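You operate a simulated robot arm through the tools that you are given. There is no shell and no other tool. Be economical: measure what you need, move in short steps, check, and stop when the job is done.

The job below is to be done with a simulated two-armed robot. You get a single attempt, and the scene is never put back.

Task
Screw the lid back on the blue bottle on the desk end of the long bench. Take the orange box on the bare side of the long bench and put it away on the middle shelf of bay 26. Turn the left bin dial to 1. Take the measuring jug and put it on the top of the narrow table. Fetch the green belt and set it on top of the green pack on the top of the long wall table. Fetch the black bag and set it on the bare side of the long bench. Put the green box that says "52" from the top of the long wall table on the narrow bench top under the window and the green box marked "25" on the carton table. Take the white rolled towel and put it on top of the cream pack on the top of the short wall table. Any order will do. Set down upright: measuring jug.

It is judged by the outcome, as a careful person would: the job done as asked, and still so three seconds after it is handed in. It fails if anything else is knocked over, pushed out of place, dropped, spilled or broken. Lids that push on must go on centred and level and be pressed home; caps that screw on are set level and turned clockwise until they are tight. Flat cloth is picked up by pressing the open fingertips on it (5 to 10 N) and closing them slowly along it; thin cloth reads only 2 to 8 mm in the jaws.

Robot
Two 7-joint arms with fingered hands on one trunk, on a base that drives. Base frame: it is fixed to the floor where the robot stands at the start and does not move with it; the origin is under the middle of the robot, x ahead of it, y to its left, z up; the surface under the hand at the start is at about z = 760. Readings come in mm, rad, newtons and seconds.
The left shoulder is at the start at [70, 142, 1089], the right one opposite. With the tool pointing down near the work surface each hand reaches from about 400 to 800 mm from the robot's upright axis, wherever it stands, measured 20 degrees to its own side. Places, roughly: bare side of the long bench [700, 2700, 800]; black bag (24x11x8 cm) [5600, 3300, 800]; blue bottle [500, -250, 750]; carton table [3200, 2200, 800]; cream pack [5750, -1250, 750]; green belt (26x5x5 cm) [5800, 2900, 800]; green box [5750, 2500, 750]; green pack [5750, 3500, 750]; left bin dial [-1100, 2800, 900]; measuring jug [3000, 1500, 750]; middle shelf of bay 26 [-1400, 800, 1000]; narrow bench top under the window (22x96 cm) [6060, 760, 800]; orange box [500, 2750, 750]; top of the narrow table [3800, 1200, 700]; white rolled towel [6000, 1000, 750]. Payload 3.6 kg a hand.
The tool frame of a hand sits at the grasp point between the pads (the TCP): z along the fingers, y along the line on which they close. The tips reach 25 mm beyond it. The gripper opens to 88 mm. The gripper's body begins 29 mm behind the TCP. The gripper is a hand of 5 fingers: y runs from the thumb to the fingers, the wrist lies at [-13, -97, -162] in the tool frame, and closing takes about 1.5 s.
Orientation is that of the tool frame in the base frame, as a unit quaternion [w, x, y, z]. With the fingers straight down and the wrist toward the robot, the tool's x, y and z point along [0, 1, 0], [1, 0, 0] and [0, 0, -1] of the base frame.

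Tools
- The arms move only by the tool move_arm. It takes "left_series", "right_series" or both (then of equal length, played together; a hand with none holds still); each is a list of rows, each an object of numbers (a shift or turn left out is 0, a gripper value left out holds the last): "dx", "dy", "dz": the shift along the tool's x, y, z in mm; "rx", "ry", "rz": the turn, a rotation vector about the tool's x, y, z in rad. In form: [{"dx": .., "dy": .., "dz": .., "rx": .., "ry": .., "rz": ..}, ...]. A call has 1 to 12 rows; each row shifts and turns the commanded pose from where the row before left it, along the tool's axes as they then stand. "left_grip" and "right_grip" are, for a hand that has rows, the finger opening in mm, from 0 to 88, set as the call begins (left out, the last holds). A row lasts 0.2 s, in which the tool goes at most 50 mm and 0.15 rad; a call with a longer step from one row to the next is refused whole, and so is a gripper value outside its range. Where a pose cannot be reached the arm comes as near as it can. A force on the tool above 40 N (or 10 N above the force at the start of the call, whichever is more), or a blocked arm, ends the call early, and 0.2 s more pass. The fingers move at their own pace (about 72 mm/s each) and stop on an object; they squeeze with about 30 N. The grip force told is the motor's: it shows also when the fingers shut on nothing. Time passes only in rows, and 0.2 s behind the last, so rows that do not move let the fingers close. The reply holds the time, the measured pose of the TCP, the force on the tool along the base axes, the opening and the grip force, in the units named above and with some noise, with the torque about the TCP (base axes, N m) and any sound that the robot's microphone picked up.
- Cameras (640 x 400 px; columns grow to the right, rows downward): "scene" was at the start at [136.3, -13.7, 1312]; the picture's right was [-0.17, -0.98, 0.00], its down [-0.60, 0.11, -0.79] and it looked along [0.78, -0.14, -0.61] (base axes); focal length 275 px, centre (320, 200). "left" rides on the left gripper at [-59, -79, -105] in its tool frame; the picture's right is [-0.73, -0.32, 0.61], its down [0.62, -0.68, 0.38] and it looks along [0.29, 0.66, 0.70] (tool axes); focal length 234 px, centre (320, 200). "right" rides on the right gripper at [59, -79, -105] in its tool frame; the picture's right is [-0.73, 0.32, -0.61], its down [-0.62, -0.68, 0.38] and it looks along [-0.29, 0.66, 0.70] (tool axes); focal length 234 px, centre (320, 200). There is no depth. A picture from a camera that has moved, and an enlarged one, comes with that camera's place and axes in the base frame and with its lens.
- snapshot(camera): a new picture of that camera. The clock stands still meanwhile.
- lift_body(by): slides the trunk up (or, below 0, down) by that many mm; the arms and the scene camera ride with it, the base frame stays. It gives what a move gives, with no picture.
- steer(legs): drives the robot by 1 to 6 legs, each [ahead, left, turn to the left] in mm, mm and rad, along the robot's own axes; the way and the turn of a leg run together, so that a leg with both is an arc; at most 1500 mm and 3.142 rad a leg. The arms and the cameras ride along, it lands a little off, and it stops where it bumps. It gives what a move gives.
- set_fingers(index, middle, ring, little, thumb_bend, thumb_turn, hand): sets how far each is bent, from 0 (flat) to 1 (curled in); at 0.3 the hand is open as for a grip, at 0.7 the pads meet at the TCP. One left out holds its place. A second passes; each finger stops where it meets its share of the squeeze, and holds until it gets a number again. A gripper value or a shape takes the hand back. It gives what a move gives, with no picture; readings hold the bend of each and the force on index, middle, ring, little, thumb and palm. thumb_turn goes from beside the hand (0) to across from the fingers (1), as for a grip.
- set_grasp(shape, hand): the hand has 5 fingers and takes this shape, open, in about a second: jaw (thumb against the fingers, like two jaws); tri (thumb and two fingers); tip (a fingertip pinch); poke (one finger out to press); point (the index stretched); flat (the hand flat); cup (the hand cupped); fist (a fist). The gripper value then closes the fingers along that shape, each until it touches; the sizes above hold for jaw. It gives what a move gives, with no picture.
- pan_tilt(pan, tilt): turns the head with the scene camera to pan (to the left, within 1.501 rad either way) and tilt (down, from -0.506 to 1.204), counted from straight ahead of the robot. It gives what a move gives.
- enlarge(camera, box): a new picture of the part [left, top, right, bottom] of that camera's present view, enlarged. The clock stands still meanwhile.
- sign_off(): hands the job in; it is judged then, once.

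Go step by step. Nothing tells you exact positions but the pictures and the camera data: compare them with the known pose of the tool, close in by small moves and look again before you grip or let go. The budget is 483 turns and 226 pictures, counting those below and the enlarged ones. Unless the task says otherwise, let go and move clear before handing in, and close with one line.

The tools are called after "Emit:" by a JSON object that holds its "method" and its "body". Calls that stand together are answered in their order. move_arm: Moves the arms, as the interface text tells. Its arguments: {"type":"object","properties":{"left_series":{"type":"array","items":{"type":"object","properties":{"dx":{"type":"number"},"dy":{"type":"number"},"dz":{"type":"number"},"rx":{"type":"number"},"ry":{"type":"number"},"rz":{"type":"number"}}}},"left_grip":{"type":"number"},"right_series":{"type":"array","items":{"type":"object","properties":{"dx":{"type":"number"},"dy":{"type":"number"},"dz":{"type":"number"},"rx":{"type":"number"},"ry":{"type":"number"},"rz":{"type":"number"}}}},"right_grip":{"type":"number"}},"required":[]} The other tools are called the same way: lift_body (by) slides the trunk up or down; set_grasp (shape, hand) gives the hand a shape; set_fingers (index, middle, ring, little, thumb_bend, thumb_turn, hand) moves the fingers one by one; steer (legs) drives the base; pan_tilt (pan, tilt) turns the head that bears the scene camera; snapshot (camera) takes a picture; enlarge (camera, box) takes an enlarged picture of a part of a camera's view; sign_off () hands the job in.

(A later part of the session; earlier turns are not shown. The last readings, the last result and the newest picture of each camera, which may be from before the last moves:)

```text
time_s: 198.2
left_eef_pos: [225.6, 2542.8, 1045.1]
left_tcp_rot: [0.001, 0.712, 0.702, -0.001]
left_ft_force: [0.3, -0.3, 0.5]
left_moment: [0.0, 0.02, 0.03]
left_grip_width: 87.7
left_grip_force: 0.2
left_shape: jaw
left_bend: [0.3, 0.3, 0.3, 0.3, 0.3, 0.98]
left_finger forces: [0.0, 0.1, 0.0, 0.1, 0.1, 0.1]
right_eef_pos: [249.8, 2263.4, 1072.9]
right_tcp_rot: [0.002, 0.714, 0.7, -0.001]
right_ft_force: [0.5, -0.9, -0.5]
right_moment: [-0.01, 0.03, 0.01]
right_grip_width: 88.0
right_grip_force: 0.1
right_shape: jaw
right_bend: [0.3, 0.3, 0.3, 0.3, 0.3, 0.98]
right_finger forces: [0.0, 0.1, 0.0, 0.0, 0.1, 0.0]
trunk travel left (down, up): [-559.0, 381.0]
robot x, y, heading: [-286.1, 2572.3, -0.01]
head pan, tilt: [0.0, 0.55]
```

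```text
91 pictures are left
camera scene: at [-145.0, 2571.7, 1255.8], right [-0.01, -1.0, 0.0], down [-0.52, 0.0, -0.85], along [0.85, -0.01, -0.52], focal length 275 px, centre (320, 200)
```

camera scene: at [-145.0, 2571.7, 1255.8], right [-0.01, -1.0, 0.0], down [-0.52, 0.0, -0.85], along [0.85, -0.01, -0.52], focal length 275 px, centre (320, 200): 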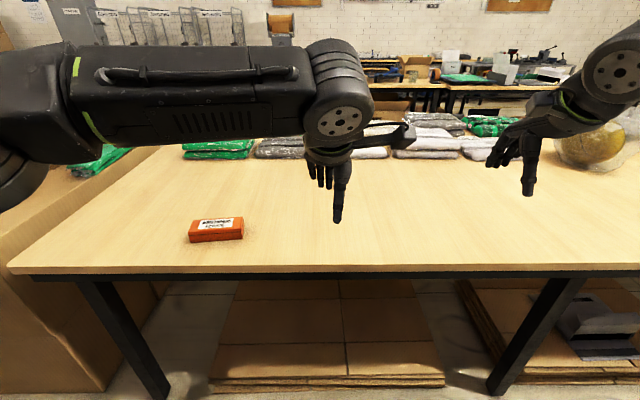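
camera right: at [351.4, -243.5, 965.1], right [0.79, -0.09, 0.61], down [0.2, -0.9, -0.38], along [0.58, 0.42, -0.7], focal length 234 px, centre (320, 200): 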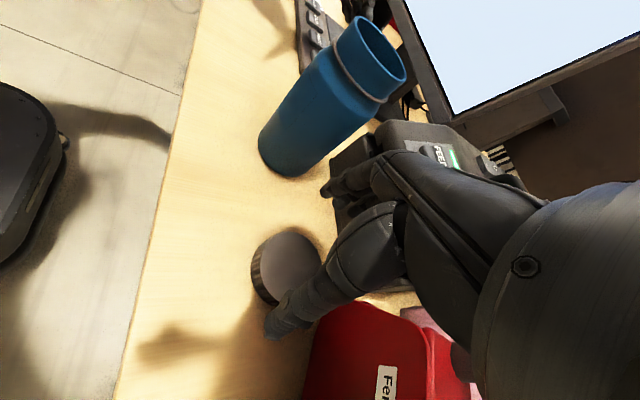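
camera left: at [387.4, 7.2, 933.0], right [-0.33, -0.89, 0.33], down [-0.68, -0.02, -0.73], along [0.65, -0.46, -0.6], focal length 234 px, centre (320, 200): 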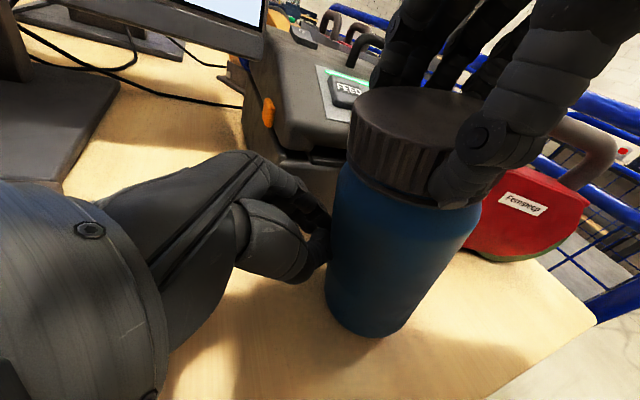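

The orange box is at about (476, 2861). I'll drive closer and bring the left hand over it.

Emit:
{"method": "steer", "body": {"legs": [[190, 60, 0.01]]}}

Emit:
{"method": "move_arm", "body": {"left_series": [{"dx": 43, "dy": 10}, {"dx": 43, "dy": 10}, {"dx": 43, "dy": 10}, {"dx": 43, "dy": 10}, {"dx": 43, "dy": 15}, {"dx": 43, "dy": 10}, {"dz": 40}, {"dz": 40}, {"dz": 40}]}}

Emit:
{"method": "snapshot", "body": {"camera": "left"}}

Emit:
{"method": "snapshot", "body": {"camera": "scene"}}

```text
time_s: 199.8
left_eef_pos: [415.4, 2607.8, 1044.6]
left_tcp_rot: [0.001, 0.709, 0.705, -0.001]
left_ft_force: [-1.0, 0.1, 0.3]
left_moment: [-0.02, 0.0, 0.03]
left_grip_width: 87.6
left_grip_force: 0.0
left_shape: jaw
left_bend: [0.3, 0.3, 0.3, 0.3, 0.3, 0.98]
left_finger forces: [0.0, 0.0, 0.1, 0.1, 0.0, 0.0]
right_eef_pos: [442.7, 2327.9, 1073.5]
right_tcp_rot: [0.002, 0.712, 0.702, 0.0]
right_ft_force: [0.2, -0.4, -0.6]
right_moment: [-0.03, 0.03, 0.0]
right_grip_width: 87.5
right_grip_force: 0.0
right_shape: jaw
right_bend: [0.3, 0.3, 0.3, 0.3, 0.3, 0.98]
right_finger forces: [0.1, 0.0, 0.1, 0.1, 0.1, 0.0]
trunk travel left (down, up): [-559.0, 381.0]
robot x, y, heading: [-97.7, 2634.5, -0.004]
head pan, tilt: [0.0, 0.55]
```

```text
time_s: 201.8
left_eef_pos: [484.0, 2864.1, 926.3]
left_tcp_rot: [0.001, 0.709, 0.705, 0.0]
left_ft_force: [1.2, -0.2, -0.1]
left_moment: [-0.02, -0.03, -0.01]
left_grip_width: 87.9
left_grip_force: 0.1
left_shape: jaw
left_bend: [0.3, 0.3, 0.3, 0.3, 0.3, 0.98]
left_finger forces: [0.0, 0.0, 0.0, 0.0, 0.0, 0.1]
right_eef_pos: [443.7, 2328.0, 1074.4]
right_tcp_rot: [0.001, 0.713, 0.702, -0.001]
right_ft_force: [-0.3, 0.4, -0.2]
right_moment: [-0.03, 0.01, 0.0]
right_grip_width: 87.6
right_grip_force: 0.0
right_shape: jaw
right_bend: [0.3, 0.3, 0.3, 0.3, 0.3, 0.98]
right_finger forces: [0.0, 0.0, 0.0, 0.1, 0.0, 0.1]
trunk travel left (down, up): [-559.0, 381.0]
robot x, y, heading: [-95.7, 2635.9, -0.004]
head pan, tilt: [0.0, 0.55]
```

```text
90 pictures are left
camera left: at [405.1, 2805.1, 1031.8], right [-0.33, -0.73, -0.61], down [-0.68, 0.63, -0.38], along [0.66, 0.29, -0.7], focal length 234 px, centre (320, 200)
```

left: 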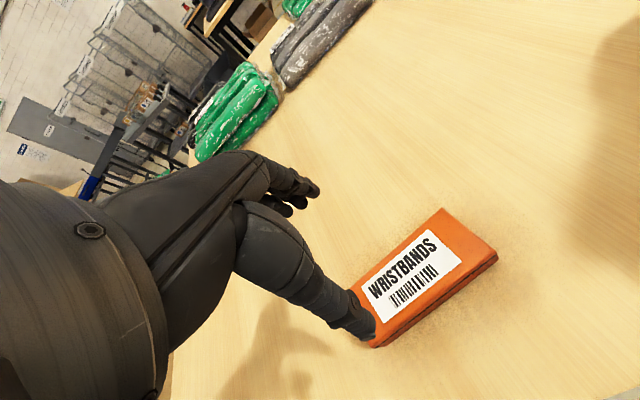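

```text
89 pictures are left
camera scene: at [45.2, 2634.3, 1255.8], right [0.0, -1.0, 0.0], down [-0.52, 0.0, -0.85], along [0.85, 0.0, -0.52], focal length 275 px, centre (320, 200)
```

scene: 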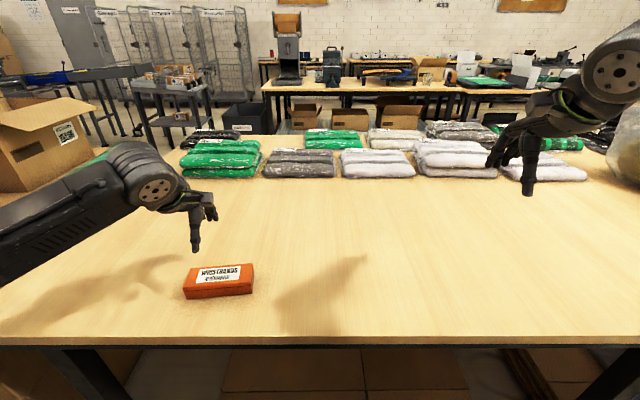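

I'll align over the box and grip it.

Emit:
{"method": "move_arm", "body": {"left_series": [{"dx": -10, "dy": -7, "rz": -0.085}, {"dz": 45}, {"dz": 45}, {"dz": 30}, {"dz": 16}, {"dx": 0}]}}

Emit:
{"method": "enlarge", "body": {"camera": "left", "box": [240, 150, 480, 390]}}

```text
time_s: 203.2
left_eef_pos: [475.0, 2852.9, 791.0]
left_tcp_rot: [0.001, 0.679, 0.734, -0.001]
left_ft_force: [-1.1, 0.5, 0.1]
left_moment: [-0.03, 0.02, -0.01]
left_grip_width: 88.2
left_grip_force: 0.1
left_shape: jaw
left_bend: [0.3, 0.3, 0.3, 0.3, 0.3, 0.98]
left_finger forces: [0.0, 0.0, 0.1, 0.0, 0.0, 0.1]
right_eef_pos: [442.6, 2327.3, 1073.5]
right_tcp_rot: [0.002, 0.712, 0.702, 0.0]
right_ft_force: [0.0, 0.5, -0.9]
right_moment: [0.0, -0.01, 0.03]
right_grip_width: 87.9
right_grip_force: 0.0
right_shape: jaw
right_bend: [0.3, 0.3, 0.3, 0.3, 0.3, 0.98]
right_finger forces: [0.1, 0.0, 0.0, 0.0, 0.0, 0.0]
trunk travel left (down, up): [-559.0, 381.0]
robot x, y, heading: [-98.3, 2630.3, -0.002]
head pan, tilt: [0.0, 0.55]
```

```text
1.67 times, centred on (360, 270) of left
camera zoom: at [401.6, 2787.4, 894.6], right [-0.26, -0.75, -0.61], down [-0.73, 0.57, -0.38], along [0.63, 0.34, -0.7], focal length 390 px, centre (253, 83)
```

zoom: 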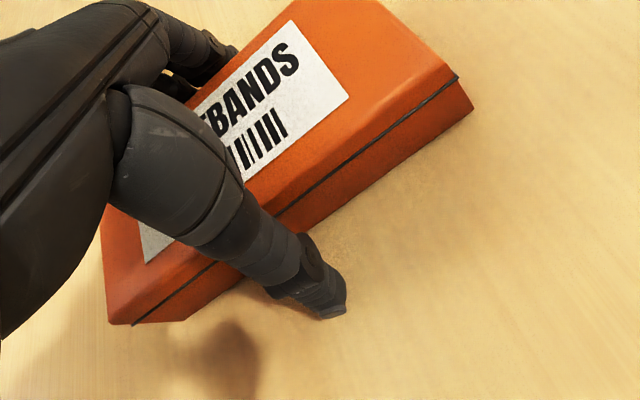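

Emit:
{"method": "move_arm", "body": {"left_grip": 35, "left_series": [{"dz": 2}, {"dx": 0}, {"dx": 0}, {"dx": 0}, {"dx": 0}, {"dx": 0}, {"dx": 0}, {"dx": 0}]}}

Emit:
{"method": "move_arm", "body": {"left_series": [{"dz": -20}, {"dz": -45}, {"dz": -45}, {"dz": -45}, {"dz": -45}, {"dx": 0}]}}

Emit:
{"method": "snapshot", "body": {"camera": "left"}}

```text
time_s: 204.9
left_eef_pos: [474.4, 2854.1, 787.2]
left_tcp_rot: [0.001, 0.678, 0.735, 0.0]
left_ft_force: [0.2, 0.9, 0.3]
left_moment: [0.01, -0.01, -0.01]
left_grip_width: 51.5
left_grip_force: 29.8
left_shape: jaw
left_bend: [0.29, 0.42, 0.4, 0.42, 0.64, 0.98]
left_finger forces: [14.4, 7.9, 3.5, 1.7, 27.6, 0.0]
right_eef_pos: [443.3, 2327.7, 1072.6]
right_tcp_rot: [0.001, 0.712, 0.702, 0.0]
right_ft_force: [0.2, 0.1, -0.7]
right_moment: [-0.01, -0.05, 0.01]
right_grip_width: 87.7
right_grip_force: 0.0
right_shape: jaw
right_bend: [0.3, 0.3, 0.3, 0.3, 0.3, 0.98]
right_finger forces: [0.0, 0.1, 0.0, 0.0, 0.0, 0.1]
trunk travel left (down, up): [-559.0, 381.0]
robot x, y, heading: [-97.5, 2633.0, -0.002]
head pan, tilt: [0.0, 0.55]
```

```text
time_s: 206.3
left_eef_pos: [477.6, 2856.1, 988.2]
left_tcp_rot: [0.0, 0.678, 0.735, -0.002]
left_ft_force: [-0.1, 0.5, -0.9]
left_moment: [-0.01, 0.01, -0.01]
left_grip_width: 51.6
left_grip_force: 29.9
left_shape: jaw
left_bend: [0.29, 0.43, 0.41, 0.42, 0.65, 0.98]
left_finger forces: [14.6, 7.9, 3.6, 1.7, 27.8, 0.1]
right_eef_pos: [444.5, 2327.4, 1072.8]
right_tcp_rot: [0.0, 0.711, 0.703, 0.0]
right_ft_force: [0.3, 0.3, -0.8]
right_moment: [0.02, 0.03, 0.0]
right_grip_width: 87.8
right_grip_force: 0.2
right_shape: jaw
right_bend: [0.3, 0.3, 0.3, 0.3, 0.3, 0.98]
right_finger forces: [0.0, 0.1, 0.0, 0.0, 0.0, 0.0]
trunk travel left (down, up): [-559.0, 381.0]
robot x, y, heading: [-92.6, 2636.3, -0.005]
head pan, tilt: [0.0, 0.55]
```

```text
87 pictures are left
camera left: at [403.0, 2789.9, 1092.7], right [-0.26, -0.75, -0.61], down [-0.73, 0.57, -0.38], along [0.63, 0.34, -0.7], focal length 234 px, centre (320, 200)
```

left: 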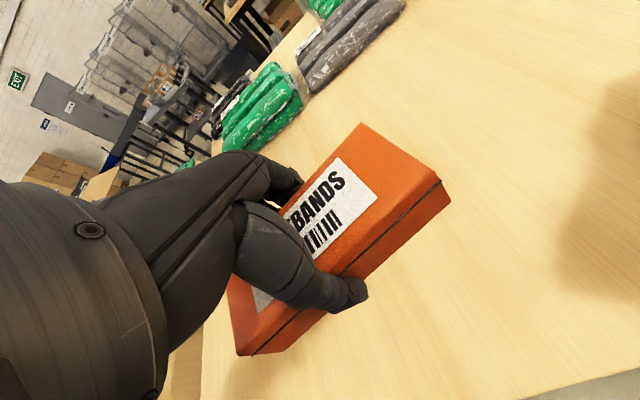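

The box is held. I'll back off, move along the aisle and turn to face the shelves.

Emit:
{"method": "steer", "body": {"legs": [[-330, 0, 0], [0, -950, 0], [0, 0, 1.571], [0, 0, 1.571]]}}

Emit:
{"method": "pan_tilt", "body": {"pan": 0.7, "tilt": 0.25}}

Emit:
{"method": "snapshot", "body": {"camera": "scene"}}

```text
time_s: 220.7
left_eef_pos: [-995.8, 1465.8, 989.0]
left_tcp_rot: [-0.001, 0.735, -0.678, -0.001]
left_ft_force: [0.7, -0.1, -0.1]
left_moment: [0.01, -0.02, 0.01]
left_grip_width: 51.2
left_grip_force: 30.3
left_shape: jaw
left_bend: [0.29, 0.43, 0.41, 0.43, 0.65, 0.98]
left_finger forces: [14.3, 7.8, 3.5, 1.7, 27.2, 0.0]
right_eef_pos: [-963.1, 1993.5, 1071.3]
right_tcp_rot: [0.0, -0.702, 0.712, 0.002]
right_ft_force: [0.0, 0.4, -0.7]
right_moment: [0.03, 0.0, 0.0]
right_grip_width: 87.5
right_grip_force: 0.1
right_shape: jaw
right_bend: [0.3, 0.3, 0.3, 0.3, 0.3, 0.98]
right_finger forces: [0.0, 0.0, 0.0, 0.0, 0.0, 0.0]
trunk travel left (down, up): [-559.0, 381.0]
robot x, y, heading: [-424.5, 1689.7, 3.142]
head pan, tilt: [0.0, 0.55]
```

```text
time_s: 221.8
left_eef_pos: [-995.0, 1466.0, 988.8]
left_tcp_rot: [-0.001, 0.735, -0.678, 0.0]
left_ft_force: [0.2, -0.7, -0.7]
left_moment: [0.01, -0.01, -0.02]
left_grip_width: 50.6
left_grip_force: 29.9
left_shape: jaw
left_bend: [0.29, 0.43, 0.41, 0.43, 0.65, 0.98]
left_finger forces: [14.3, 7.6, 3.5, 1.7, 27.2, 0.1]
right_eef_pos: [-963.3, 1993.4, 1072.8]
right_tcp_rot: [0.0, -0.702, 0.712, 0.002]
right_ft_force: [0.6, -0.7, -0.4]
right_moment: [0.01, 0.02, -0.03]
right_grip_width: 88.0
right_grip_force: 0.1
right_shape: jaw
right_bend: [0.3, 0.3, 0.3, 0.3, 0.3, 0.98]
right_finger forces: [0.0, 0.0, 0.0, 0.0, 0.1, 0.1]
trunk travel left (down, up): [-559.0, 381.0]
robot x, y, heading: [-419.9, 1695.6, 3.14]
head pan, tilt: [0.7, 0.25]
```

```text
86 pictures are left
camera scene: at [-543.7, 1629.9, 1283.5], right [-0.64, 0.77, 0.0], down [0.19, 0.16, -0.97], along [-0.74, -0.62, -0.25], focal length 275 px, centre (320, 200)
```

scene: 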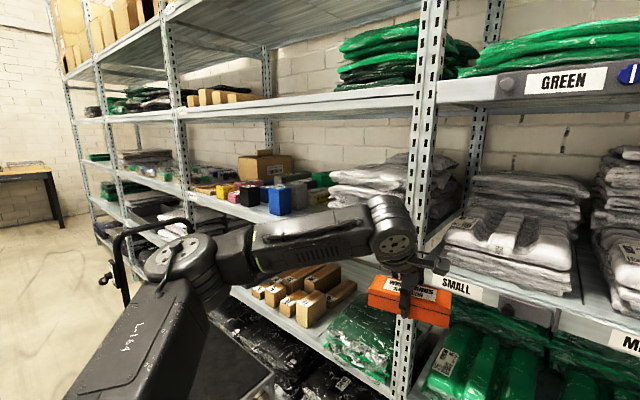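

Emit:
{"method": "steer", "body": {"legs": [[-180, 0, 0], [0, 850, 0]]}}

Emit:
{"method": "pan_tilt", "body": {"pan": 0.15, "tilt": 0.3}}

Emit:
{"method": "snapshot", "body": {"camera": "scene"}}

```text
time_s: 227.4
left_eef_pos: [-806.7, 600.7, 989.1]
left_tcp_rot: [0.0, 0.743, -0.669, -0.001]
left_ft_force: [0.3, 0.4, -0.6]
left_moment: [0.03, 0.03, 0.02]
left_grip_width: 50.8
left_grip_force: 29.3
left_shape: jaw
left_bend: [0.29, 0.43, 0.41, 0.43, 0.65, 0.98]
left_finger forces: [14.4, 7.8, 3.4, 1.7, 27.4, 0.1]
right_eef_pos: [-785.2, 1129.0, 1072.9]
right_tcp_rot: [0.0, 0.71, -0.704, -0.001]
right_ft_force: [-0.3, -0.3, 0.0]
right_moment: [0.03, 0.01, -0.04]
right_grip_width: 87.7
right_grip_force: 0.0
right_shape: jaw
right_bend: [0.3, 0.3, 0.3, 0.3, 0.3, 0.98]
right_finger forces: [0.0, 0.0, 0.0, 0.0, 0.1, 0.0]
trunk travel left (down, up): [-559.0, 381.0]
robot x, y, heading: [-238.2, 838.5, -3.123]
head pan, tilt: [0.7, 0.25]
```

```text
time_s: 228.3
left_eef_pos: [-807.0, 599.8, 988.3]
left_tcp_rot: [0.0, 0.743, -0.669, 0.0]
left_ft_force: [0.5, -0.5, -0.1]
left_moment: [0.01, 0.0, -0.01]
left_grip_width: 50.7
left_grip_force: 30.3
left_shape: jaw
left_bend: [0.29, 0.43, 0.41, 0.43, 0.65, 0.98]
left_finger forces: [14.3, 7.8, 3.6, 1.7, 27.3, 0.0]
right_eef_pos: [-785.9, 1128.6, 1072.7]
right_tcp_rot: [0.0, 0.71, -0.704, -0.002]
right_ft_force: [1.0, -0.2, -0.1]
right_moment: [-0.02, 0.01, -0.05]
right_grip_width: 87.8
right_grip_force: 0.1
right_shape: jaw
right_bend: [0.3, 0.3, 0.3, 0.3, 0.3, 0.98]
right_finger forces: [0.1, 0.1, 0.0, 0.0, 0.0, 0.0]
trunk travel left (down, up): [-559.0, 381.0]
robot x, y, heading: [-237.8, 832.6, -3.124]
head pan, tilt: [0.15, 0.3]
```

```text
85 pictures are left
camera scene: at [-380.7, 820.0, 1278.8], right [-0.17, 0.99, 0.0], down [0.29, 0.05, -0.96], along [-0.94, -0.16, -0.3], focal length 275 px, centre (320, 200)
```

scene: 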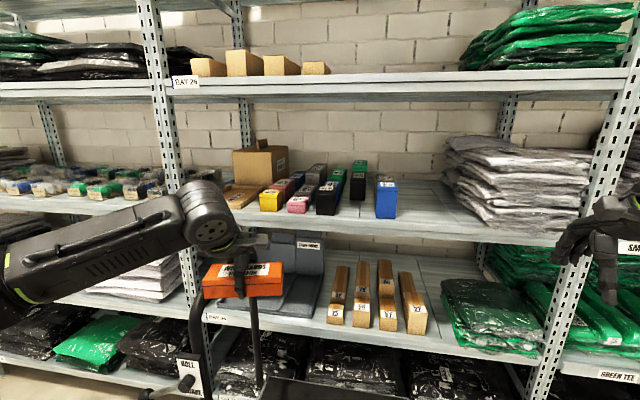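

The middle shelf (about z 950) has a free gap right of the blue box, near y 1000. I'll retract the right hand, raise the box slightly, and move in front of that gap.

Emit:
{"method": "move_arm", "body": {"left_series": [{"dz": -20, "rz": 0.085}, {"dz": -20}, {"dx": 0}, {"dx": 0}, {"dx": 0}], "right_series": [{"dy": -40}, {"dy": -40}, {"dy": -40}, {"dy": -30}, {"dx": 0}]}}

Emit:
{"method": "steer", "body": {"legs": [[0, -380, -0.018], [230, 0, 0]]}}

Emit:
{"method": "pan_tilt", "body": {"pan": 0.3, "tilt": 0.3}}

Emit:
{"method": "snapshot", "body": {"camera": "scene"}}

```text
time_s: 229.6
left_eef_pos: [-806.3, 601.2, 1027.6]
left_tcp_rot: [-0.001, 0.713, -0.701, 0.0]
left_ft_force: [-0.8, 1.0, -0.7]
left_moment: [-0.01, -0.01, 0.0]
left_grip_width: 50.8
left_grip_force: 29.5
left_shape: jaw
left_bend: [0.29, 0.43, 0.41, 0.43, 0.65, 0.98]
left_finger forces: [14.4, 7.8, 3.5, 1.7, 27.2, 0.1]
right_eef_pos: [-635.7, 1132.3, 1074.1]
right_tcp_rot: [0.0, 0.71, -0.704, 0.0]
right_ft_force: [0.2, -0.9, -0.4]
right_moment: [0.0, -0.01, 0.04]
right_grip_width: 87.9
right_grip_force: 0.0
right_shape: jaw
right_bend: [0.3, 0.3, 0.3, 0.3, 0.3, 0.98]
right_finger forces: [0.1, 0.1, 0.0, 0.0, 0.0, 0.1]
trunk travel left (down, up): [-559.0, 381.0]
robot x, y, heading: [-237.3, 832.7, -3.116]
head pan, tilt: [0.15, 0.3]
```

```text
time_s: 233.3
left_eef_pos: [-1043.7, 1001.1, 1027.7]
left_tcp_rot: [0.001, -0.706, 0.708, 0.0]
left_ft_force: [-0.3, -0.3, 0.0]
left_moment: [0.01, -0.02, -0.01]
left_grip_width: 51.1
left_grip_force: 29.4
left_shape: jaw
left_bend: [0.29, 0.43, 0.41, 0.43, 0.65, 0.98]
left_finger forces: [14.2, 7.8, 3.4, 1.6, 27.4, 0.1]
right_eef_pos: [-864.2, 1526.7, 1074.6]
right_tcp_rot: [0.0, -0.703, 0.711, 0.002]
right_ft_force: [0.2, 0.3, -0.1]
right_moment: [-0.02, 0.02, -0.01]
right_grip_width: 87.8
right_grip_force: 0.0
right_shape: jaw
right_bend: [0.3, 0.3, 0.3, 0.3, 0.3, 0.98]
right_finger forces: [0.0, 0.1, 0.0, 0.0, 0.0, 0.0]
trunk travel left (down, up): [-559.0, 381.0]
robot x, y, heading: [-472.7, 1223.7, -3.14]
head pan, tilt: [0.15, 0.3]
```

```text
time_s: 234.0
left_eef_pos: [-1043.9, 1000.6, 1027.7]
left_tcp_rot: [0.001, -0.706, 0.708, 0.0]
left_ft_force: [-0.5, 0.1, -1.0]
left_moment: [0.0, 0.02, 0.03]
left_grip_width: 50.8
left_grip_force: 30.4
left_shape: jaw
left_bend: [0.29, 0.43, 0.41, 0.43, 0.65, 0.98]
left_finger forces: [14.2, 7.8, 3.6, 1.6, 27.4, 0.0]
right_eef_pos: [-863.2, 1527.6, 1073.7]
right_tcp_rot: [0.0, -0.703, 0.712, 0.001]
right_ft_force: [-0.3, 0.0, -0.4]
right_moment: [0.0, -0.01, 0.0]
right_grip_width: 87.7
right_grip_force: 0.1
right_shape: jaw
right_bend: [0.3, 0.3, 0.3, 0.3, 0.3, 0.98]
right_finger forces: [0.1, 0.1, 0.1, 0.1, 0.1, 0.0]
trunk travel left (down, up): [-559.0, 381.0]
robot x, y, heading: [-473.8, 1223.1, -3.143]
head pan, tilt: [0.3, 0.3]
```

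```text
84 pictures are left
camera scene: at [-610.8, 1196.2, 1278.8], right [-0.3, 0.96, 0.0], down [0.28, 0.09, -0.96], along [-0.91, -0.28, -0.3], focal length 275 px, centre (320, 200)
```

scene: 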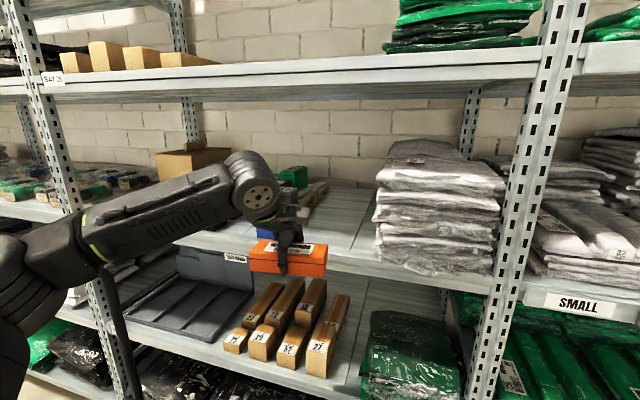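

The gap is clear. I'll drive the box in over the shelf.

Emit:
{"method": "steer", "body": {"legs": [[190, -20, 0]]}}

Emit:
{"method": "snapshot", "body": {"camera": "scene"}}

Emit:
{"method": "snapshot", "body": {"camera": "left"}}

```text
time_s: 235.4
left_eef_pos: [-1124.2, 959.6, 1026.1]
left_tcp_rot: [-0.002, 0.745, -0.667, 0.0]
left_ft_force: [-1.0, -0.4, -1.8]
left_moment: [0.02, -0.02, -0.02]
left_grip_width: 50.5
left_grip_force: 29.7
left_shape: jaw
left_bend: [0.29, 0.43, 0.41, 0.43, 0.65, 0.98]
left_finger forces: [14.4, 7.8, 3.5, 1.6, 27.3, 0.0]
right_eef_pos: [-1004.6, 1505.3, 1073.4]
right_tcp_rot: [-0.002, 0.743, -0.67, -0.001]
right_ft_force: [0.4, 0.4, -0.9]
right_moment: [0.01, -0.01, -0.02]
right_grip_width: 87.9
right_grip_force: 0.0
right_shape: jaw
right_bend: [0.3, 0.3, 0.3, 0.3, 0.3, 0.98]
right_finger forces: [0.1, 0.1, 0.1, 0.1, 0.0, 0.0]
trunk travel left (down, up): [-559.0, 381.0]
robot x, y, heading: [-583.5, 1246.3, -3.024]
head pan, tilt: [0.3, 0.3]
stopped in leg 1: the robot was blocked; the commanded pose is now the measured one
```

```text
83 pictures are left
camera scene: at [-716.1, 1204.3, 1278.5], right [-0.4, 0.91, 0.0], down [0.27, 0.12, -0.95], along [-0.87, -0.39, -0.3], focal length 275 px, centre (320, 200)
```

scene: 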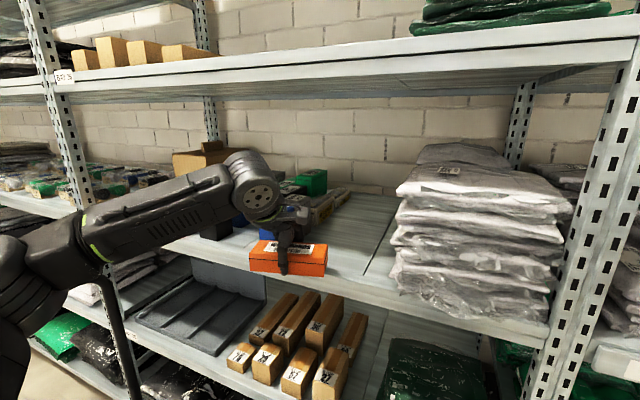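

```text
82 pictures are left
camera left: at [-1051.4, 1026.8, 1130.7], right [0.24, 0.76, -0.6], down [0.75, -0.54, -0.38], along [-0.62, -0.36, -0.7], focal length 234 px, centre (320, 200)
```

left: 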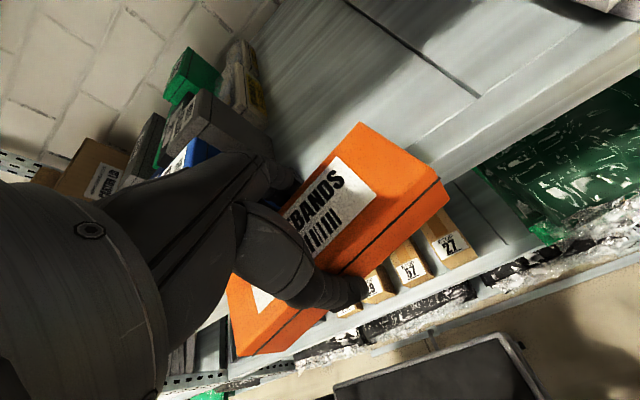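

The base touched the trolley in front of the shelf. I'll back off a touch and extend the arm instead, moving the box deeper and to the right.

Emit:
{"method": "steer", "body": {"legs": [[-15, 0, 0]]}}

Emit:
{"method": "move_arm", "body": {"left_series": [{"dx": -17, "dy": 28}, {"dx": -17, "dy": 28}, {"dx": -17, "dy": 28}, {"dx": -17, "dy": 28}, {"dx": 0}]}}

Emit:
{"method": "snapshot", "body": {"camera": "left"}}

Emit:
{"method": "snapshot", "body": {"camera": "scene"}}

```text
time_s: 236.2
left_eef_pos: [-1107.1, 962.1, 1026.5]
left_tcp_rot: [-0.002, 0.745, -0.667, 0.0]
left_ft_force: [-0.1, 0.1, -2.0]
left_moment: [0.01, 0.0, 0.01]
left_grip_width: 50.8
left_grip_force: 30.5
left_shape: jaw
left_bend: [0.29, 0.43, 0.41, 0.43, 0.65, 0.98]
left_finger forces: [14.5, 7.8, 3.5, 1.5, 27.2, 0.1]
right_eef_pos: [-989.5, 1507.0, 1074.6]
right_tcp_rot: [-0.001, 0.742, -0.67, -0.001]
right_ft_force: [-0.5, -0.7, 0.5]
right_moment: [0.02, -0.02, 0.03]
right_grip_width: 87.7
right_grip_force: 0.1
right_shape: jaw
right_bend: [0.3, 0.3, 0.3, 0.3, 0.3, 0.98]
right_finger forces: [0.0, 0.0, 0.1, 0.0, 0.1, 0.1]
trunk travel left (down, up): [-559.0, 381.0]
robot x, y, heading: [-566.6, 1248.1, -3.023]
head pan, tilt: [0.3, 0.3]
```

```text
time_s: 237.4
left_eef_pos: [-1225.0, 1017.6, 1027.5]
left_tcp_rot: [0.001, 0.745, -0.667, -0.001]
left_ft_force: [0.8, 0.5, -0.9]
left_moment: [0.01, 0.01, 0.01]
left_grip_width: 50.9
left_grip_force: 30.3
left_shape: jaw
left_bend: [0.29, 0.43, 0.41, 0.43, 0.65, 0.98]
left_finger forces: [14.4, 7.9, 3.5, 1.5, 27.3, 0.0]
right_eef_pos: [-987.0, 1505.5, 1074.4]
right_tcp_rot: [0.0, 0.742, -0.67, -0.001]
right_ft_force: [0.1, 0.7, 0.9]
right_moment: [0.02, 0.01, 0.02]
right_grip_width: 87.8
right_grip_force: 0.0
right_shape: jaw
right_bend: [0.3, 0.3, 0.3, 0.3, 0.3, 0.98]
right_finger forces: [0.1, 0.0, 0.0, 0.0, 0.0, 0.0]
trunk travel left (down, up): [-559.0, 381.0]
robot x, y, heading: [-563.4, 1253.2, -3.03]
head pan, tilt: [0.3, 0.3]
```

```text
81 pictures are left
camera left: at [-1153.2, 1083.6, 1131.7], right [0.24, 0.76, -0.61], down [0.75, -0.54, -0.39], along [-0.62, -0.36, -0.7], focal length 234 px, centre (320, 200)
```

left: 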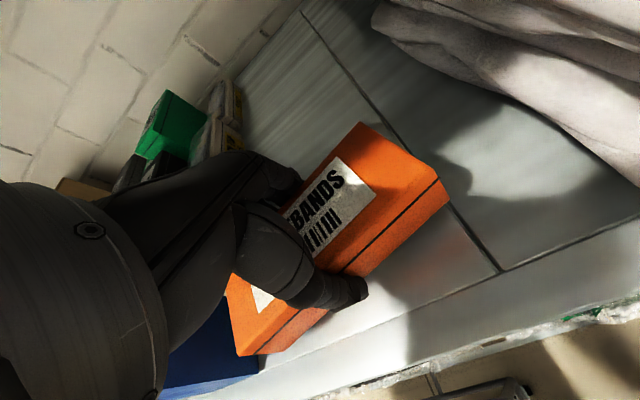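

```text
80 pictures are left
camera scene: at [-698.4, 1206.3, 1278.9], right [-0.4, 0.91, 0.0], down [0.27, 0.12, -0.96], along [-0.87, -0.39, -0.3], focal length 275 px, centre (320, 200)
```

scene: 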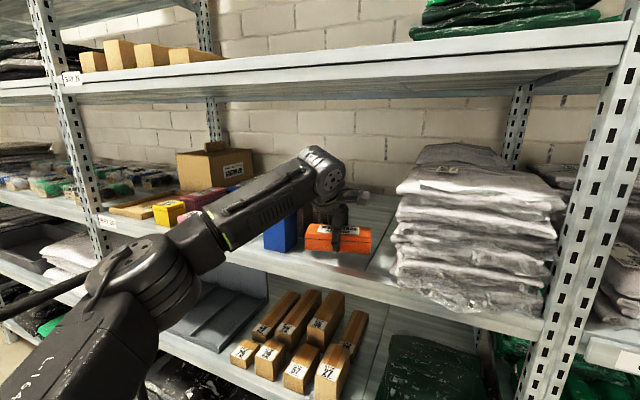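

I'll shift 25 mm right away from the blue box, then lower until it touches.

Emit:
{"method": "move_arm", "body": {"left_series": [{"dx": -25, "dy": -2.7}, {"dz": 20}, {"dz": 15}, {"dz": 5}, {"dz": 4}, {"dz": 4}, {"dz": 4}, {"dx": 0}]}}

```text
time_s: 238.2
left_eef_pos: [-1226.2, 1043.9, 1004.4]
left_tcp_rot: [0.005, 0.745, -0.667, -0.009]
left_ft_force: [6.2, 0.2, 15.6]
left_moment: [0.03, -0.39, 0.0]
left_grip_width: 49.7
left_grip_force: 30.0
left_shape: jaw
left_bend: [0.74, 0.43, 0.41, 0.43, 0.67, 0.97]
left_finger forces: [14.2, 7.5, 3.5, 1.2, 34.0, 0.0]
right_eef_pos: [-985.9, 1508.0, 1074.4]
right_tcp_rot: [0.0, 0.743, -0.67, -0.002]
right_ft_force: [-0.4, 0.2, -0.4]
right_moment: [0.02, 0.0, -0.03]
right_grip_width: 87.7
right_grip_force: 0.1
right_shape: jaw
right_bend: [0.3, 0.3, 0.3, 0.3, 0.3, 0.98]
right_finger forces: [0.1, 0.1, 0.1, 0.1, 0.0, 0.1]
trunk travel left (down, up): [-559.0, 381.0]
robot x, y, heading: [-563.8, 1247.0, -3.027]
head pan, tilt: [0.3, 0.3]
stopped in row 3 (left hand): the force on the tool passed its limit at 49 N (the readings are from after the stop); the commanded pose is now the measured one
```

It's resting on the shelf (surface about z 978). I'll ease off, open and withdraw.

Emit:
{"method": "move_arm", "body": {"left_series": [{"dz": -2}, {"dx": 0}]}}

Emit:
{"method": "move_arm", "body": {"left_grip": 88, "left_series": [{"dx": 0}, {"dx": 0}, {"dx": 0}, {"dx": 0}, {"dx": 0}, {"dx": 0}, {"dz": -20}, {"dz": -22}, {"dy": -40}, {"dy": -40}, {"dy": -40}, {"dx": 0}]}}

Emit:
{"method": "enlarge", "body": {"camera": "scene", "box": [200, 140, 460, 340]}}

```text
time_s: 238.8
left_eef_pos: [-1226.1, 1043.8, 1005.2]
left_tcp_rot: [0.004, 0.745, -0.667, -0.01]
left_ft_force: [1.0, 1.1, 12.6]
left_moment: [0.01, -0.18, -0.02]
left_grip_width: 50.0
left_grip_force: 29.8
left_shape: jaw
left_bend: [0.74, 0.43, 0.41, 0.43, 0.67, 0.97]
left_finger forces: [15.4, 8.6, 4.0, 1.5, 31.0, 0.0]
right_eef_pos: [-985.8, 1506.8, 1074.2]
right_tcp_rot: [0.001, 0.743, -0.669, -0.002]
right_ft_force: [-0.5, 0.3, 0.4]
right_moment: [0.0, 0.0, -0.02]
right_grip_width: 87.9
right_grip_force: 0.0
right_shape: jaw
right_bend: [0.3, 0.3, 0.3, 0.3, 0.3, 0.98]
right_finger forces: [0.1, 0.0, 0.0, 0.0, 0.1, 0.0]
trunk travel left (down, up): [-559.0, 381.0]
robot x, y, heading: [-565.1, 1249.9, -3.026]
head pan, tilt: [0.3, 0.3]
```

```text
time_s: 241.4
left_eef_pos: [-1107.6, 1055.5, 1044.9]
left_tcp_rot: [0.002, 0.745, -0.667, -0.009]
left_ft_force: [0.3, 0.4, -0.6]
left_moment: [0.0, 0.01, -0.05]
left_grip_width: 87.8
left_grip_force: 0.0
left_shape: jaw
left_bend: [0.3, 0.3, 0.3, 0.3, 0.3, 0.98]
left_finger forces: [0.0, 0.1, 0.0, 0.0, 0.0, 0.1]
right_eef_pos: [-989.7, 1507.9, 1074.7]
right_tcp_rot: [0.0, 0.742, -0.671, 0.0]
right_ft_force: [-0.7, 0.5, -0.2]
right_moment: [-0.02, -0.03, -0.01]
right_grip_width: 87.9
right_grip_force: 0.2
right_shape: jaw
right_bend: [0.3, 0.3, 0.3, 0.3, 0.3, 0.98]
right_finger forces: [0.0, 0.1, 0.0, 0.1, 0.0, 0.1]
trunk travel left (down, up): [-559.0, 381.0]
robot x, y, heading: [-564.9, 1248.2, -3.027]
head pan, tilt: [0.3, 0.3]
```

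```text
2.00 times, centred on (330, 240) of scene
camera zoom: at [-700.3, 1207.2, 1278.7], right [-0.4, 0.91, 0.0], down [0.27, 0.12, -0.95], along [-0.87, -0.39, -0.3], focal length 550 px, centre (300, 120)
```

zoom: 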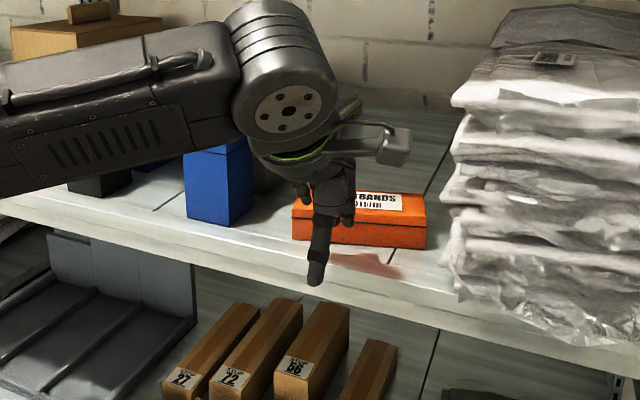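

The orange box is on the shelf. Next is the left bin dial; I'll back off and move along the aisle to it.

Emit:
{"method": "steer", "body": {"legs": [[-200, 0, 0], [0, 0, -0.115], [0, -1400, 0]]}}

Emit:
{"method": "pan_tilt", "body": {"pan": -0.3, "tilt": 0.4}}

Emit:
{"method": "snapshot", "body": {"camera": "scene"}}

```text
time_s: 250.1
left_eef_pos: [-912.8, 2556.9, 1046.4]
left_tcp_rot: [-0.002, -0.697, 0.717, 0.008]
left_ft_force: [-0.4, -0.5, 0.1]
left_moment: [-0.01, 0.01, -0.01]
left_grip_width: 87.7
left_grip_force: 0.1
left_shape: jaw
left_bend: [0.3, 0.3, 0.3, 0.3, 0.3, 0.98]
left_finger forces: [0.1, 0.0, 0.0, 0.1, 0.1, 0.0]
right_eef_pos: [-730.7, 2987.4, 1074.7]
right_tcp_rot: [0.0, -0.693, 0.721, 0.001]
right_ft_force: [0.2, 0.3, -0.1]
right_moment: [-0.03, -0.03, 0.02]
right_grip_width: 87.8
right_grip_force: 0.1
right_shape: jaw
right_bend: [0.3, 0.3, 0.3, 0.3, 0.3, 0.98]
right_finger forces: [0.0, 0.1, 0.0, 0.0, 0.0, 0.1]
trunk travel left (down, up): [-559.0, 381.0]
robot x, y, heading: [-351.7, 2671.8, 3.116]
head pan, tilt: [0.3, 0.3]
```

```text
time_s: 251.1
left_eef_pos: [-912.7, 2557.3, 1047.2]
left_tcp_rot: [-0.003, -0.696, 0.718, 0.008]
left_ft_force: [-0.2, -1.0, -0.2]
left_moment: [-0.02, -0.02, -0.02]
left_grip_width: 87.8
left_grip_force: 0.1
left_shape: jaw
left_bend: [0.3, 0.3, 0.3, 0.3, 0.3, 0.98]
left_finger forces: [0.0, 0.0, 0.1, 0.0, 0.0, 0.1]
right_eef_pos: [-732.3, 2987.3, 1074.6]
right_tcp_rot: [0.0, -0.693, 0.721, 0.002]
right_ft_force: [-0.4, -0.7, 0.2]
right_moment: [0.02, -0.01, 0.01]
right_grip_width: 87.8
right_grip_force: 0.0
right_shape: jaw
right_bend: [0.3, 0.3, 0.3, 0.3, 0.3, 0.98]
right_finger forces: [0.0, 0.0, 0.0, 0.1, 0.0, 0.0]
trunk travel left (down, up): [-559.0, 381.0]
robot x, y, heading: [-348.7, 2670.0, 3.115]
head pan, tilt: [-0.3, 0.4]
```

```text
78 pictures are left
camera scene: at [-486.1, 2704.2, 1269.6], right [0.32, 0.95, 0.0], down [0.37, -0.12, -0.92], along [-0.87, 0.3, -0.39], focal length 275 px, centre (320, 200)
```

scene: 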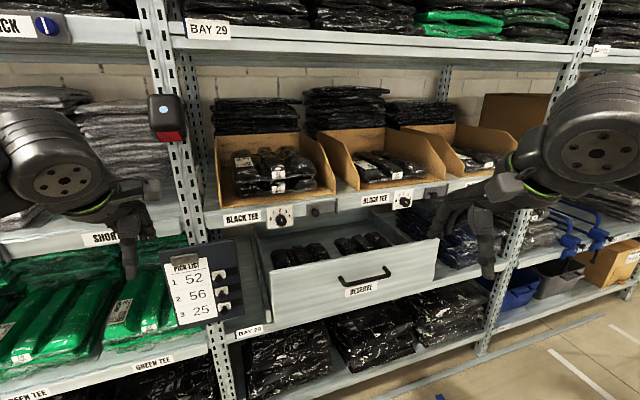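

Emit:
{"method": "enlarge", "body": {"camera": "scene", "box": [210, 170, 430, 300]}}

```text
2.91 times, centred on (320, 235) of scene
camera zoom: at [-486.1, 2704.2, 1269.6], right [0.32, 0.95, 0.0], down [0.37, -0.12, -0.92], along [-0.87, 0.3, -0.39], focal length 800 px, centre (320, 98)
```

zoom: 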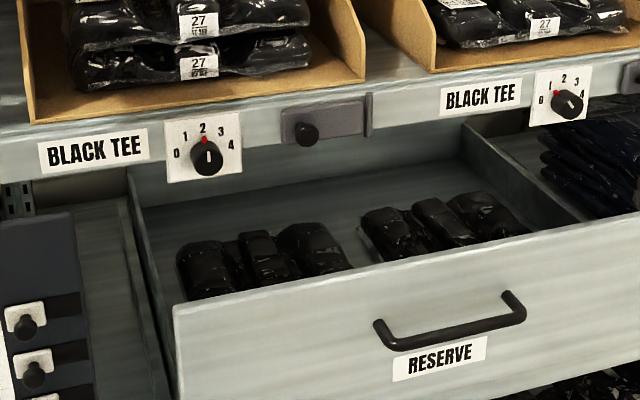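

The left dial's red pointer is at 2; it must turn counter-clockwise one step (about 45°) to 1. I'll pre-position the right hand horizontally for that.

Emit:
{"method": "move_arm", "body": {"right_series": [{"dy": 45}, {"dy": 45}, {"dy": 20}, {"rx": -0.0756, "ry": 0.0756, "rz": 0.0756}, {"rx": -0.0756, "ry": 0.0756, "rz": 0.0756}, {"rx": -0.0756, "ry": 0.0756, "rz": 0.0756}, {"rx": -0.0756, "ry": 0.0756, "rz": 0.0756}, {"rx": -0.0756, "ry": 0.0756, "rz": 0.0756}, {"rx": -0.0756, "ry": 0.0756, "rz": 0.0756}, {"rx": -0.0756, "ry": 0.0756, "rz": 0.0756}, {"rx": -0.0756, "ry": 0.0756, "rz": 0.0756}]}}

Emit:
{"method": "move_arm", "body": {"right_series": [{"rx": -0.0756, "ry": 0.0756, "rz": 0.0756}, {"rx": -0.0756, "ry": 0.0756, "rz": 0.0756}, {"rx": -0.0756, "ry": 0.0756, "rz": 0.0756}, {"rx": -0.0756, "ry": 0.0756, "rz": 0.0756}, {"rx": -0.0756, "ry": 0.0756, "rz": 0.0756}, {"rx": -0.0756, "ry": 0.0756, "rz": 0.0756}, {"rx": -0.0756, "ry": 0.0756, "rz": 0.0756}, {"rx": -0.0756, "ry": 0.0756, "rz": 0.0756}]}}

Emit:
{"method": "snapshot", "body": {"camera": "right"}}

```text
time_s: 253.5
left_eef_pos: [-913.7, 2558.0, 1045.6]
left_tcp_rot: [-0.002, -0.697, 0.717, 0.008]
left_ft_force: [-0.4, 0.0, 0.9]
left_moment: [0.0, -0.01, 0.01]
left_grip_width: 87.8
left_grip_force: 0.0
left_shape: jaw
left_bend: [0.3, 0.3, 0.3, 0.3, 0.3, 0.98]
left_finger forces: [0.1, 0.0, 0.0, 0.2, 0.1, 0.0]
right_eef_pos: [-840.5, 2989.8, 1074.4]
right_tcp_rot: [-0.409, -0.392, 0.824, 0.009]
right_ft_force: [0.7, 0.3, -0.5]
right_moment: [0.03, -0.03, 0.02]
right_grip_width: 87.8
right_grip_force: 0.0
right_shape: jaw
right_bend: [0.3, 0.3, 0.3, 0.3, 0.3, 0.98]
right_finger forces: [0.0, 0.0, 0.0, 0.0, 0.0, 0.0]
trunk travel left (down, up): [-559.0, 381.0]
robot x, y, heading: [-348.9, 2669.8, 3.112]
head pan, tilt: [-0.3, 0.4]
```

```text
time_s: 255.3
left_eef_pos: [-915.3, 2558.1, 1046.9]
left_tcp_rot: [-0.002, -0.696, 0.718, 0.007]
left_ft_force: [0.5, -0.6, -0.1]
left_moment: [0.0, -0.01, -0.01]
left_grip_width: 87.5
left_grip_force: 0.1
left_shape: jaw
left_bend: [0.3, 0.3, 0.3, 0.3, 0.3, 0.98]
left_finger forces: [0.0, 0.0, 0.0, 0.0, 0.1, 0.0]
right_eef_pos: [-865.9, 3109.9, 1100.8]
right_tcp_rot: [-0.704, 0.003, 0.71, 0.011]
right_ft_force: [-0.2, 0.2, 0.4]
right_moment: [0.03, -0.06, -0.01]
right_grip_width: 87.6
right_grip_force: 0.1
right_shape: jaw
right_bend: [0.3, 0.3, 0.3, 0.3, 0.3, 0.98]
right_finger forces: [0.0, 0.1, 0.0, 0.1, 0.0, 0.0]
right hand out of reach, approached as far as the arm can: row 5, 6, 7, 8
trunk travel left (down, up): [-559.0, 381.0]
robot x, y, heading: [-346.6, 2673.3, 3.114]
head pan, tilt: [-0.3, 0.4]
```

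```text
76 pictures are left
camera right: at [-764.5, 3028.4, 1159.5], right [0.62, 0.32, -0.72], down [-0.39, -0.67, -0.63], along [-0.68, 0.67, -0.29], focal length 234 px, centre (320, 200)
```

right: 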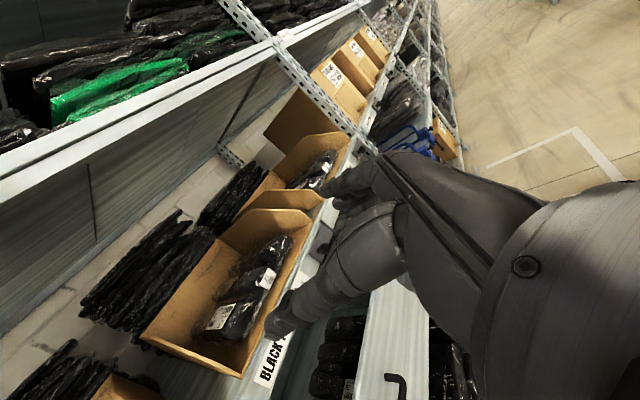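

The hand orientation is set. I'll shift the base so the hand lines up in front of the dial, stopping short, and look.

Emit:
{"method": "steer", "body": {"legs": [[0, 285, 0.028], [120, 0, 0]]}}

Emit:
{"method": "move_arm", "body": {"right_series": [{"dx": -45}, {"dx": -45}, {"dx": -45}, {"dx": -40}, {"dx": 0}]}}

Emit:
{"method": "snapshot", "body": {"camera": "scene"}}

Emit:
{"method": "snapshot", "body": {"camera": "right"}}

```text
time_s: 258.1
left_eef_pos: [-1031.6, 2262.8, 1045.9]
left_tcp_rot: [-0.001, -0.705, 0.709, 0.008]
left_ft_force: [0.7, 1.0, 0.0]
left_moment: [0.0, 0.0, 0.01]
left_grip_width: 87.7
left_grip_force: 0.1
left_shape: jaw
left_bend: [0.3, 0.3, 0.3, 0.3, 0.3, 0.98]
left_finger forces: [0.0, 0.0, 0.1, 0.1, 0.0, 0.0]
right_eef_pos: [-999.3, 2816.1, 1102.2]
right_tcp_rot: [-0.705, -0.008, 0.71, 0.001]
right_ft_force: [0.2, 0.2, 0.1]
right_moment: [0.01, -0.05, 0.0]
right_grip_width: 88.1
right_grip_force: 0.0
right_shape: jaw
right_bend: [0.3, 0.3, 0.3, 0.3, 0.3, 0.98]
right_finger forces: [0.1, 0.0, 0.0, 0.0, 0.0, 0.1]
trunk travel left (down, up): [-559.0, 381.0]
robot x, y, heading: [-471.8, 2396.7, 3.143]
head pan, tilt: [-0.3, 0.4]
```

```text
time_s: 259.3
left_eef_pos: [-1031.6, 2262.2, 1046.6]
left_tcp_rot: [-0.002, -0.705, 0.709, 0.008]
left_ft_force: [0.2, -0.1, 0.4]
left_moment: [-0.01, -0.01, -0.03]
left_grip_width: 87.5
left_grip_force: 0.1
left_shape: jaw
left_bend: [0.3, 0.3, 0.3, 0.3, 0.3, 0.98]
left_finger forces: [0.0, 0.0, 0.1, 0.0, 0.0, 0.1]
right_eef_pos: [-946.0, 2862.9, 1049.4]
right_tcp_rot: [-0.7, -0.01, 0.714, 0.001]
right_ft_force: [-0.4, -0.9, -0.4]
right_moment: [-0.02, -0.02, -0.01]
right_grip_width: 87.9
right_grip_force: 0.0
right_shape: jaw
right_bend: [0.3, 0.3, 0.3, 0.3, 0.3, 0.98]
right_finger forces: [0.0, 0.0, 0.0, 0.0, 0.0, 0.0]
right hand out of reach, approached as far as the arm can: row 1, 2, 3, 4
trunk travel left (down, up): [-559.0, 381.0]
robot x, y, heading: [-469.3, 2390.5, 3.139]
head pan, tilt: [-0.3, 0.4]
```

```text
75 pictures are left
camera scene: at [-608.4, 2420.7, 1269.5], right [0.3, 0.95, 0.0], down [0.37, -0.12, -0.92], along [-0.88, 0.27, -0.39], focal length 275 px, centre (320, 200)
```

scene: 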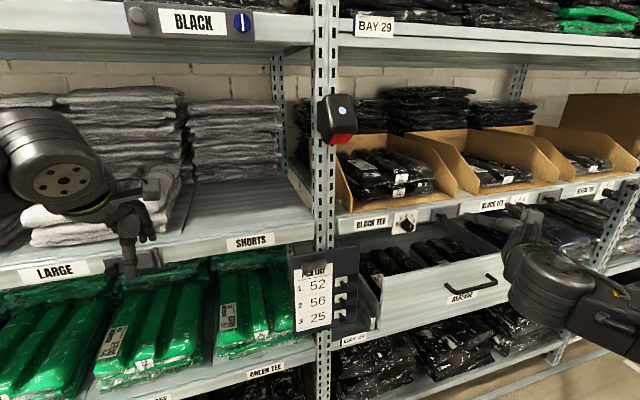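

```text
74 pictures are left
camera right: at [-843.0, 2782.8, 1108.1], right [0.62, 0.34, -0.71], down [-0.36, -0.68, -0.64], along [-0.7, 0.65, -0.29], focal length 234 px, centre (320, 200)
```

right: 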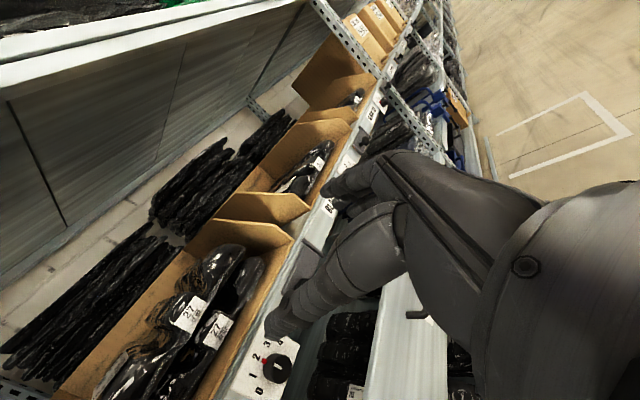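

The dial knob is at about (-1138, 2812, 939). I'll pull the left hand back, lower the trunk to bring the right hand to knob height, and creep closer.

Emit:
{"method": "move_arm", "body": {"left_series": [{"dy": -40}, {"dy": -40}, {"dy": -40}, {"dy": -40}, {"dy": -20}, {"dx": 0}]}}

Emit:
{"method": "lift_body", "body": {"by": -110}}

Emit:
{"method": "steer", "body": {"legs": [[95, 48, 0]]}}

Emit:
{"method": "snapshot", "body": {"camera": "right"}}

Emit:
{"method": "enlarge", "body": {"camera": "scene", "box": [340, 120, 640, 320]}}

```text
time_s: 260.7
left_eef_pos: [-849.7, 2263.7, 1044.5]
left_tcp_rot: [-0.002, -0.705, 0.709, 0.007]
left_ft_force: [0.1, -0.9, 0.3]
left_moment: [0.0, 0.02, 0.01]
left_grip_width: 87.8
left_grip_force: 0.1
left_shape: jaw
left_bend: [0.3, 0.3, 0.3, 0.3, 0.3, 0.98]
left_finger forces: [0.0, 0.0, 0.1, 0.0, 0.0, 0.1]
right_eef_pos: [-947.3, 2863.2, 1048.1]
right_tcp_rot: [-0.7, -0.01, 0.714, 0.001]
right_ft_force: [-0.5, -0.9, 0.5]
right_moment: [-0.01, 0.04, 0.02]
right_grip_width: 87.8
right_grip_force: 0.0
right_shape: jaw
right_bend: [0.3, 0.3, 0.3, 0.3, 0.3, 0.98]
right_finger forces: [0.0, 0.0, 0.1, 0.0, 0.0, 0.1]
trunk travel left (down, up): [-559.0, 381.0]
robot x, y, heading: [-468.9, 2390.7, 3.142]
head pan, tilt: [-0.3, 0.4]
```

```text
time_s: 262.1
left_eef_pos: [-849.6, 2264.6, 932.7]
left_tcp_rot: [-0.002, -0.706, 0.709, 0.008]
left_ft_force: [-0.5, -0.2, 0.1]
left_moment: [0.02, -0.01, -0.01]
left_grip_width: 88.0
left_grip_force: 0.0
left_shape: jaw
left_bend: [0.3, 0.3, 0.3, 0.3, 0.3, 0.98]
left_finger forces: [0.1, 0.0, 0.0, 0.0, 0.1, 0.0]
right_eef_pos: [-945.8, 2862.4, 939.1]
right_tcp_rot: [-0.7, -0.009, 0.714, 0.001]
right_ft_force: [0.2, -0.4, 0.5]
right_moment: [-0.01, 0.02, -0.01]
right_grip_width: 88.0
right_grip_force: 0.0
right_shape: jaw
right_bend: [0.3, 0.3, 0.3, 0.3, 0.3, 0.98]
right_finger forces: [0.1, 0.0, 0.0, 0.0, 0.1, 0.1]
trunk travel left (down, up): [-449.0, 491.0]
robot x, y, heading: [-471.4, 2389.7, 3.144]
head pan, tilt: [-0.3, 0.4]
```

```text
time_s: 263.3
left_eef_pos: [-946.5, 2216.6, 932.0]
left_tcp_rot: [-0.001, -0.706, 0.708, 0.008]
left_ft_force: [-0.5, -0.5, 0.0]
left_moment: [0.02, -0.01, 0.01]
left_grip_width: 87.8
left_grip_force: 0.0
left_shape: jaw
left_bend: [0.3, 0.3, 0.3, 0.3, 0.3, 0.98]
left_finger forces: [0.0, 0.0, 0.0, 0.0, 0.0, 0.0]
right_eef_pos: [-1043.6, 2815.5, 938.0]
right_tcp_rot: [-0.7, -0.01, 0.714, 0.001]
right_ft_force: [-0.4, -0.5, -0.8]
right_moment: [0.01, 0.0, -0.01]
right_grip_width: 87.8
right_grip_force: 0.0
right_shape: jaw
right_bend: [0.3, 0.3, 0.3, 0.3, 0.3, 0.98]
right_finger forces: [0.0, 0.0, 0.0, 0.0, 0.1, 0.0]
trunk travel left (down, up): [-449.0, 491.0]
robot x, y, heading: [-563.1, 2348.6, 3.141]
head pan, tilt: [-0.3, 0.4]
```

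```text
73 pictures are left
camera right: at [-939.1, 2734.5, 998.1], right [0.62, 0.34, -0.71], down [-0.36, -0.68, -0.64], along [-0.7, 0.65, -0.29], focal length 234 px, centre (320, 200)
```

right: 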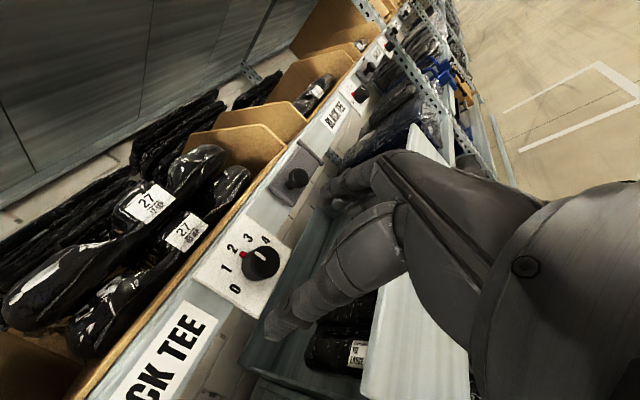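

```text
2.00 times, centred on (490, 220) of scene
camera zoom: at [-704.0, 2372.6, 1159.4], right [0.3, 0.96, 0.0], down [0.37, -0.11, -0.92], along [-0.88, 0.27, -0.39], focal length 550 px, centre (-20, 160)
```

zoom: 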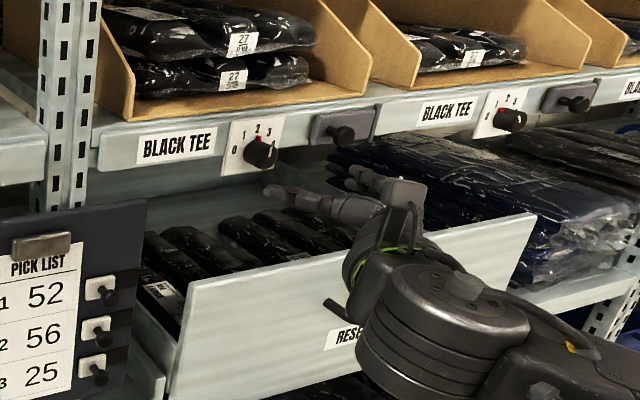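

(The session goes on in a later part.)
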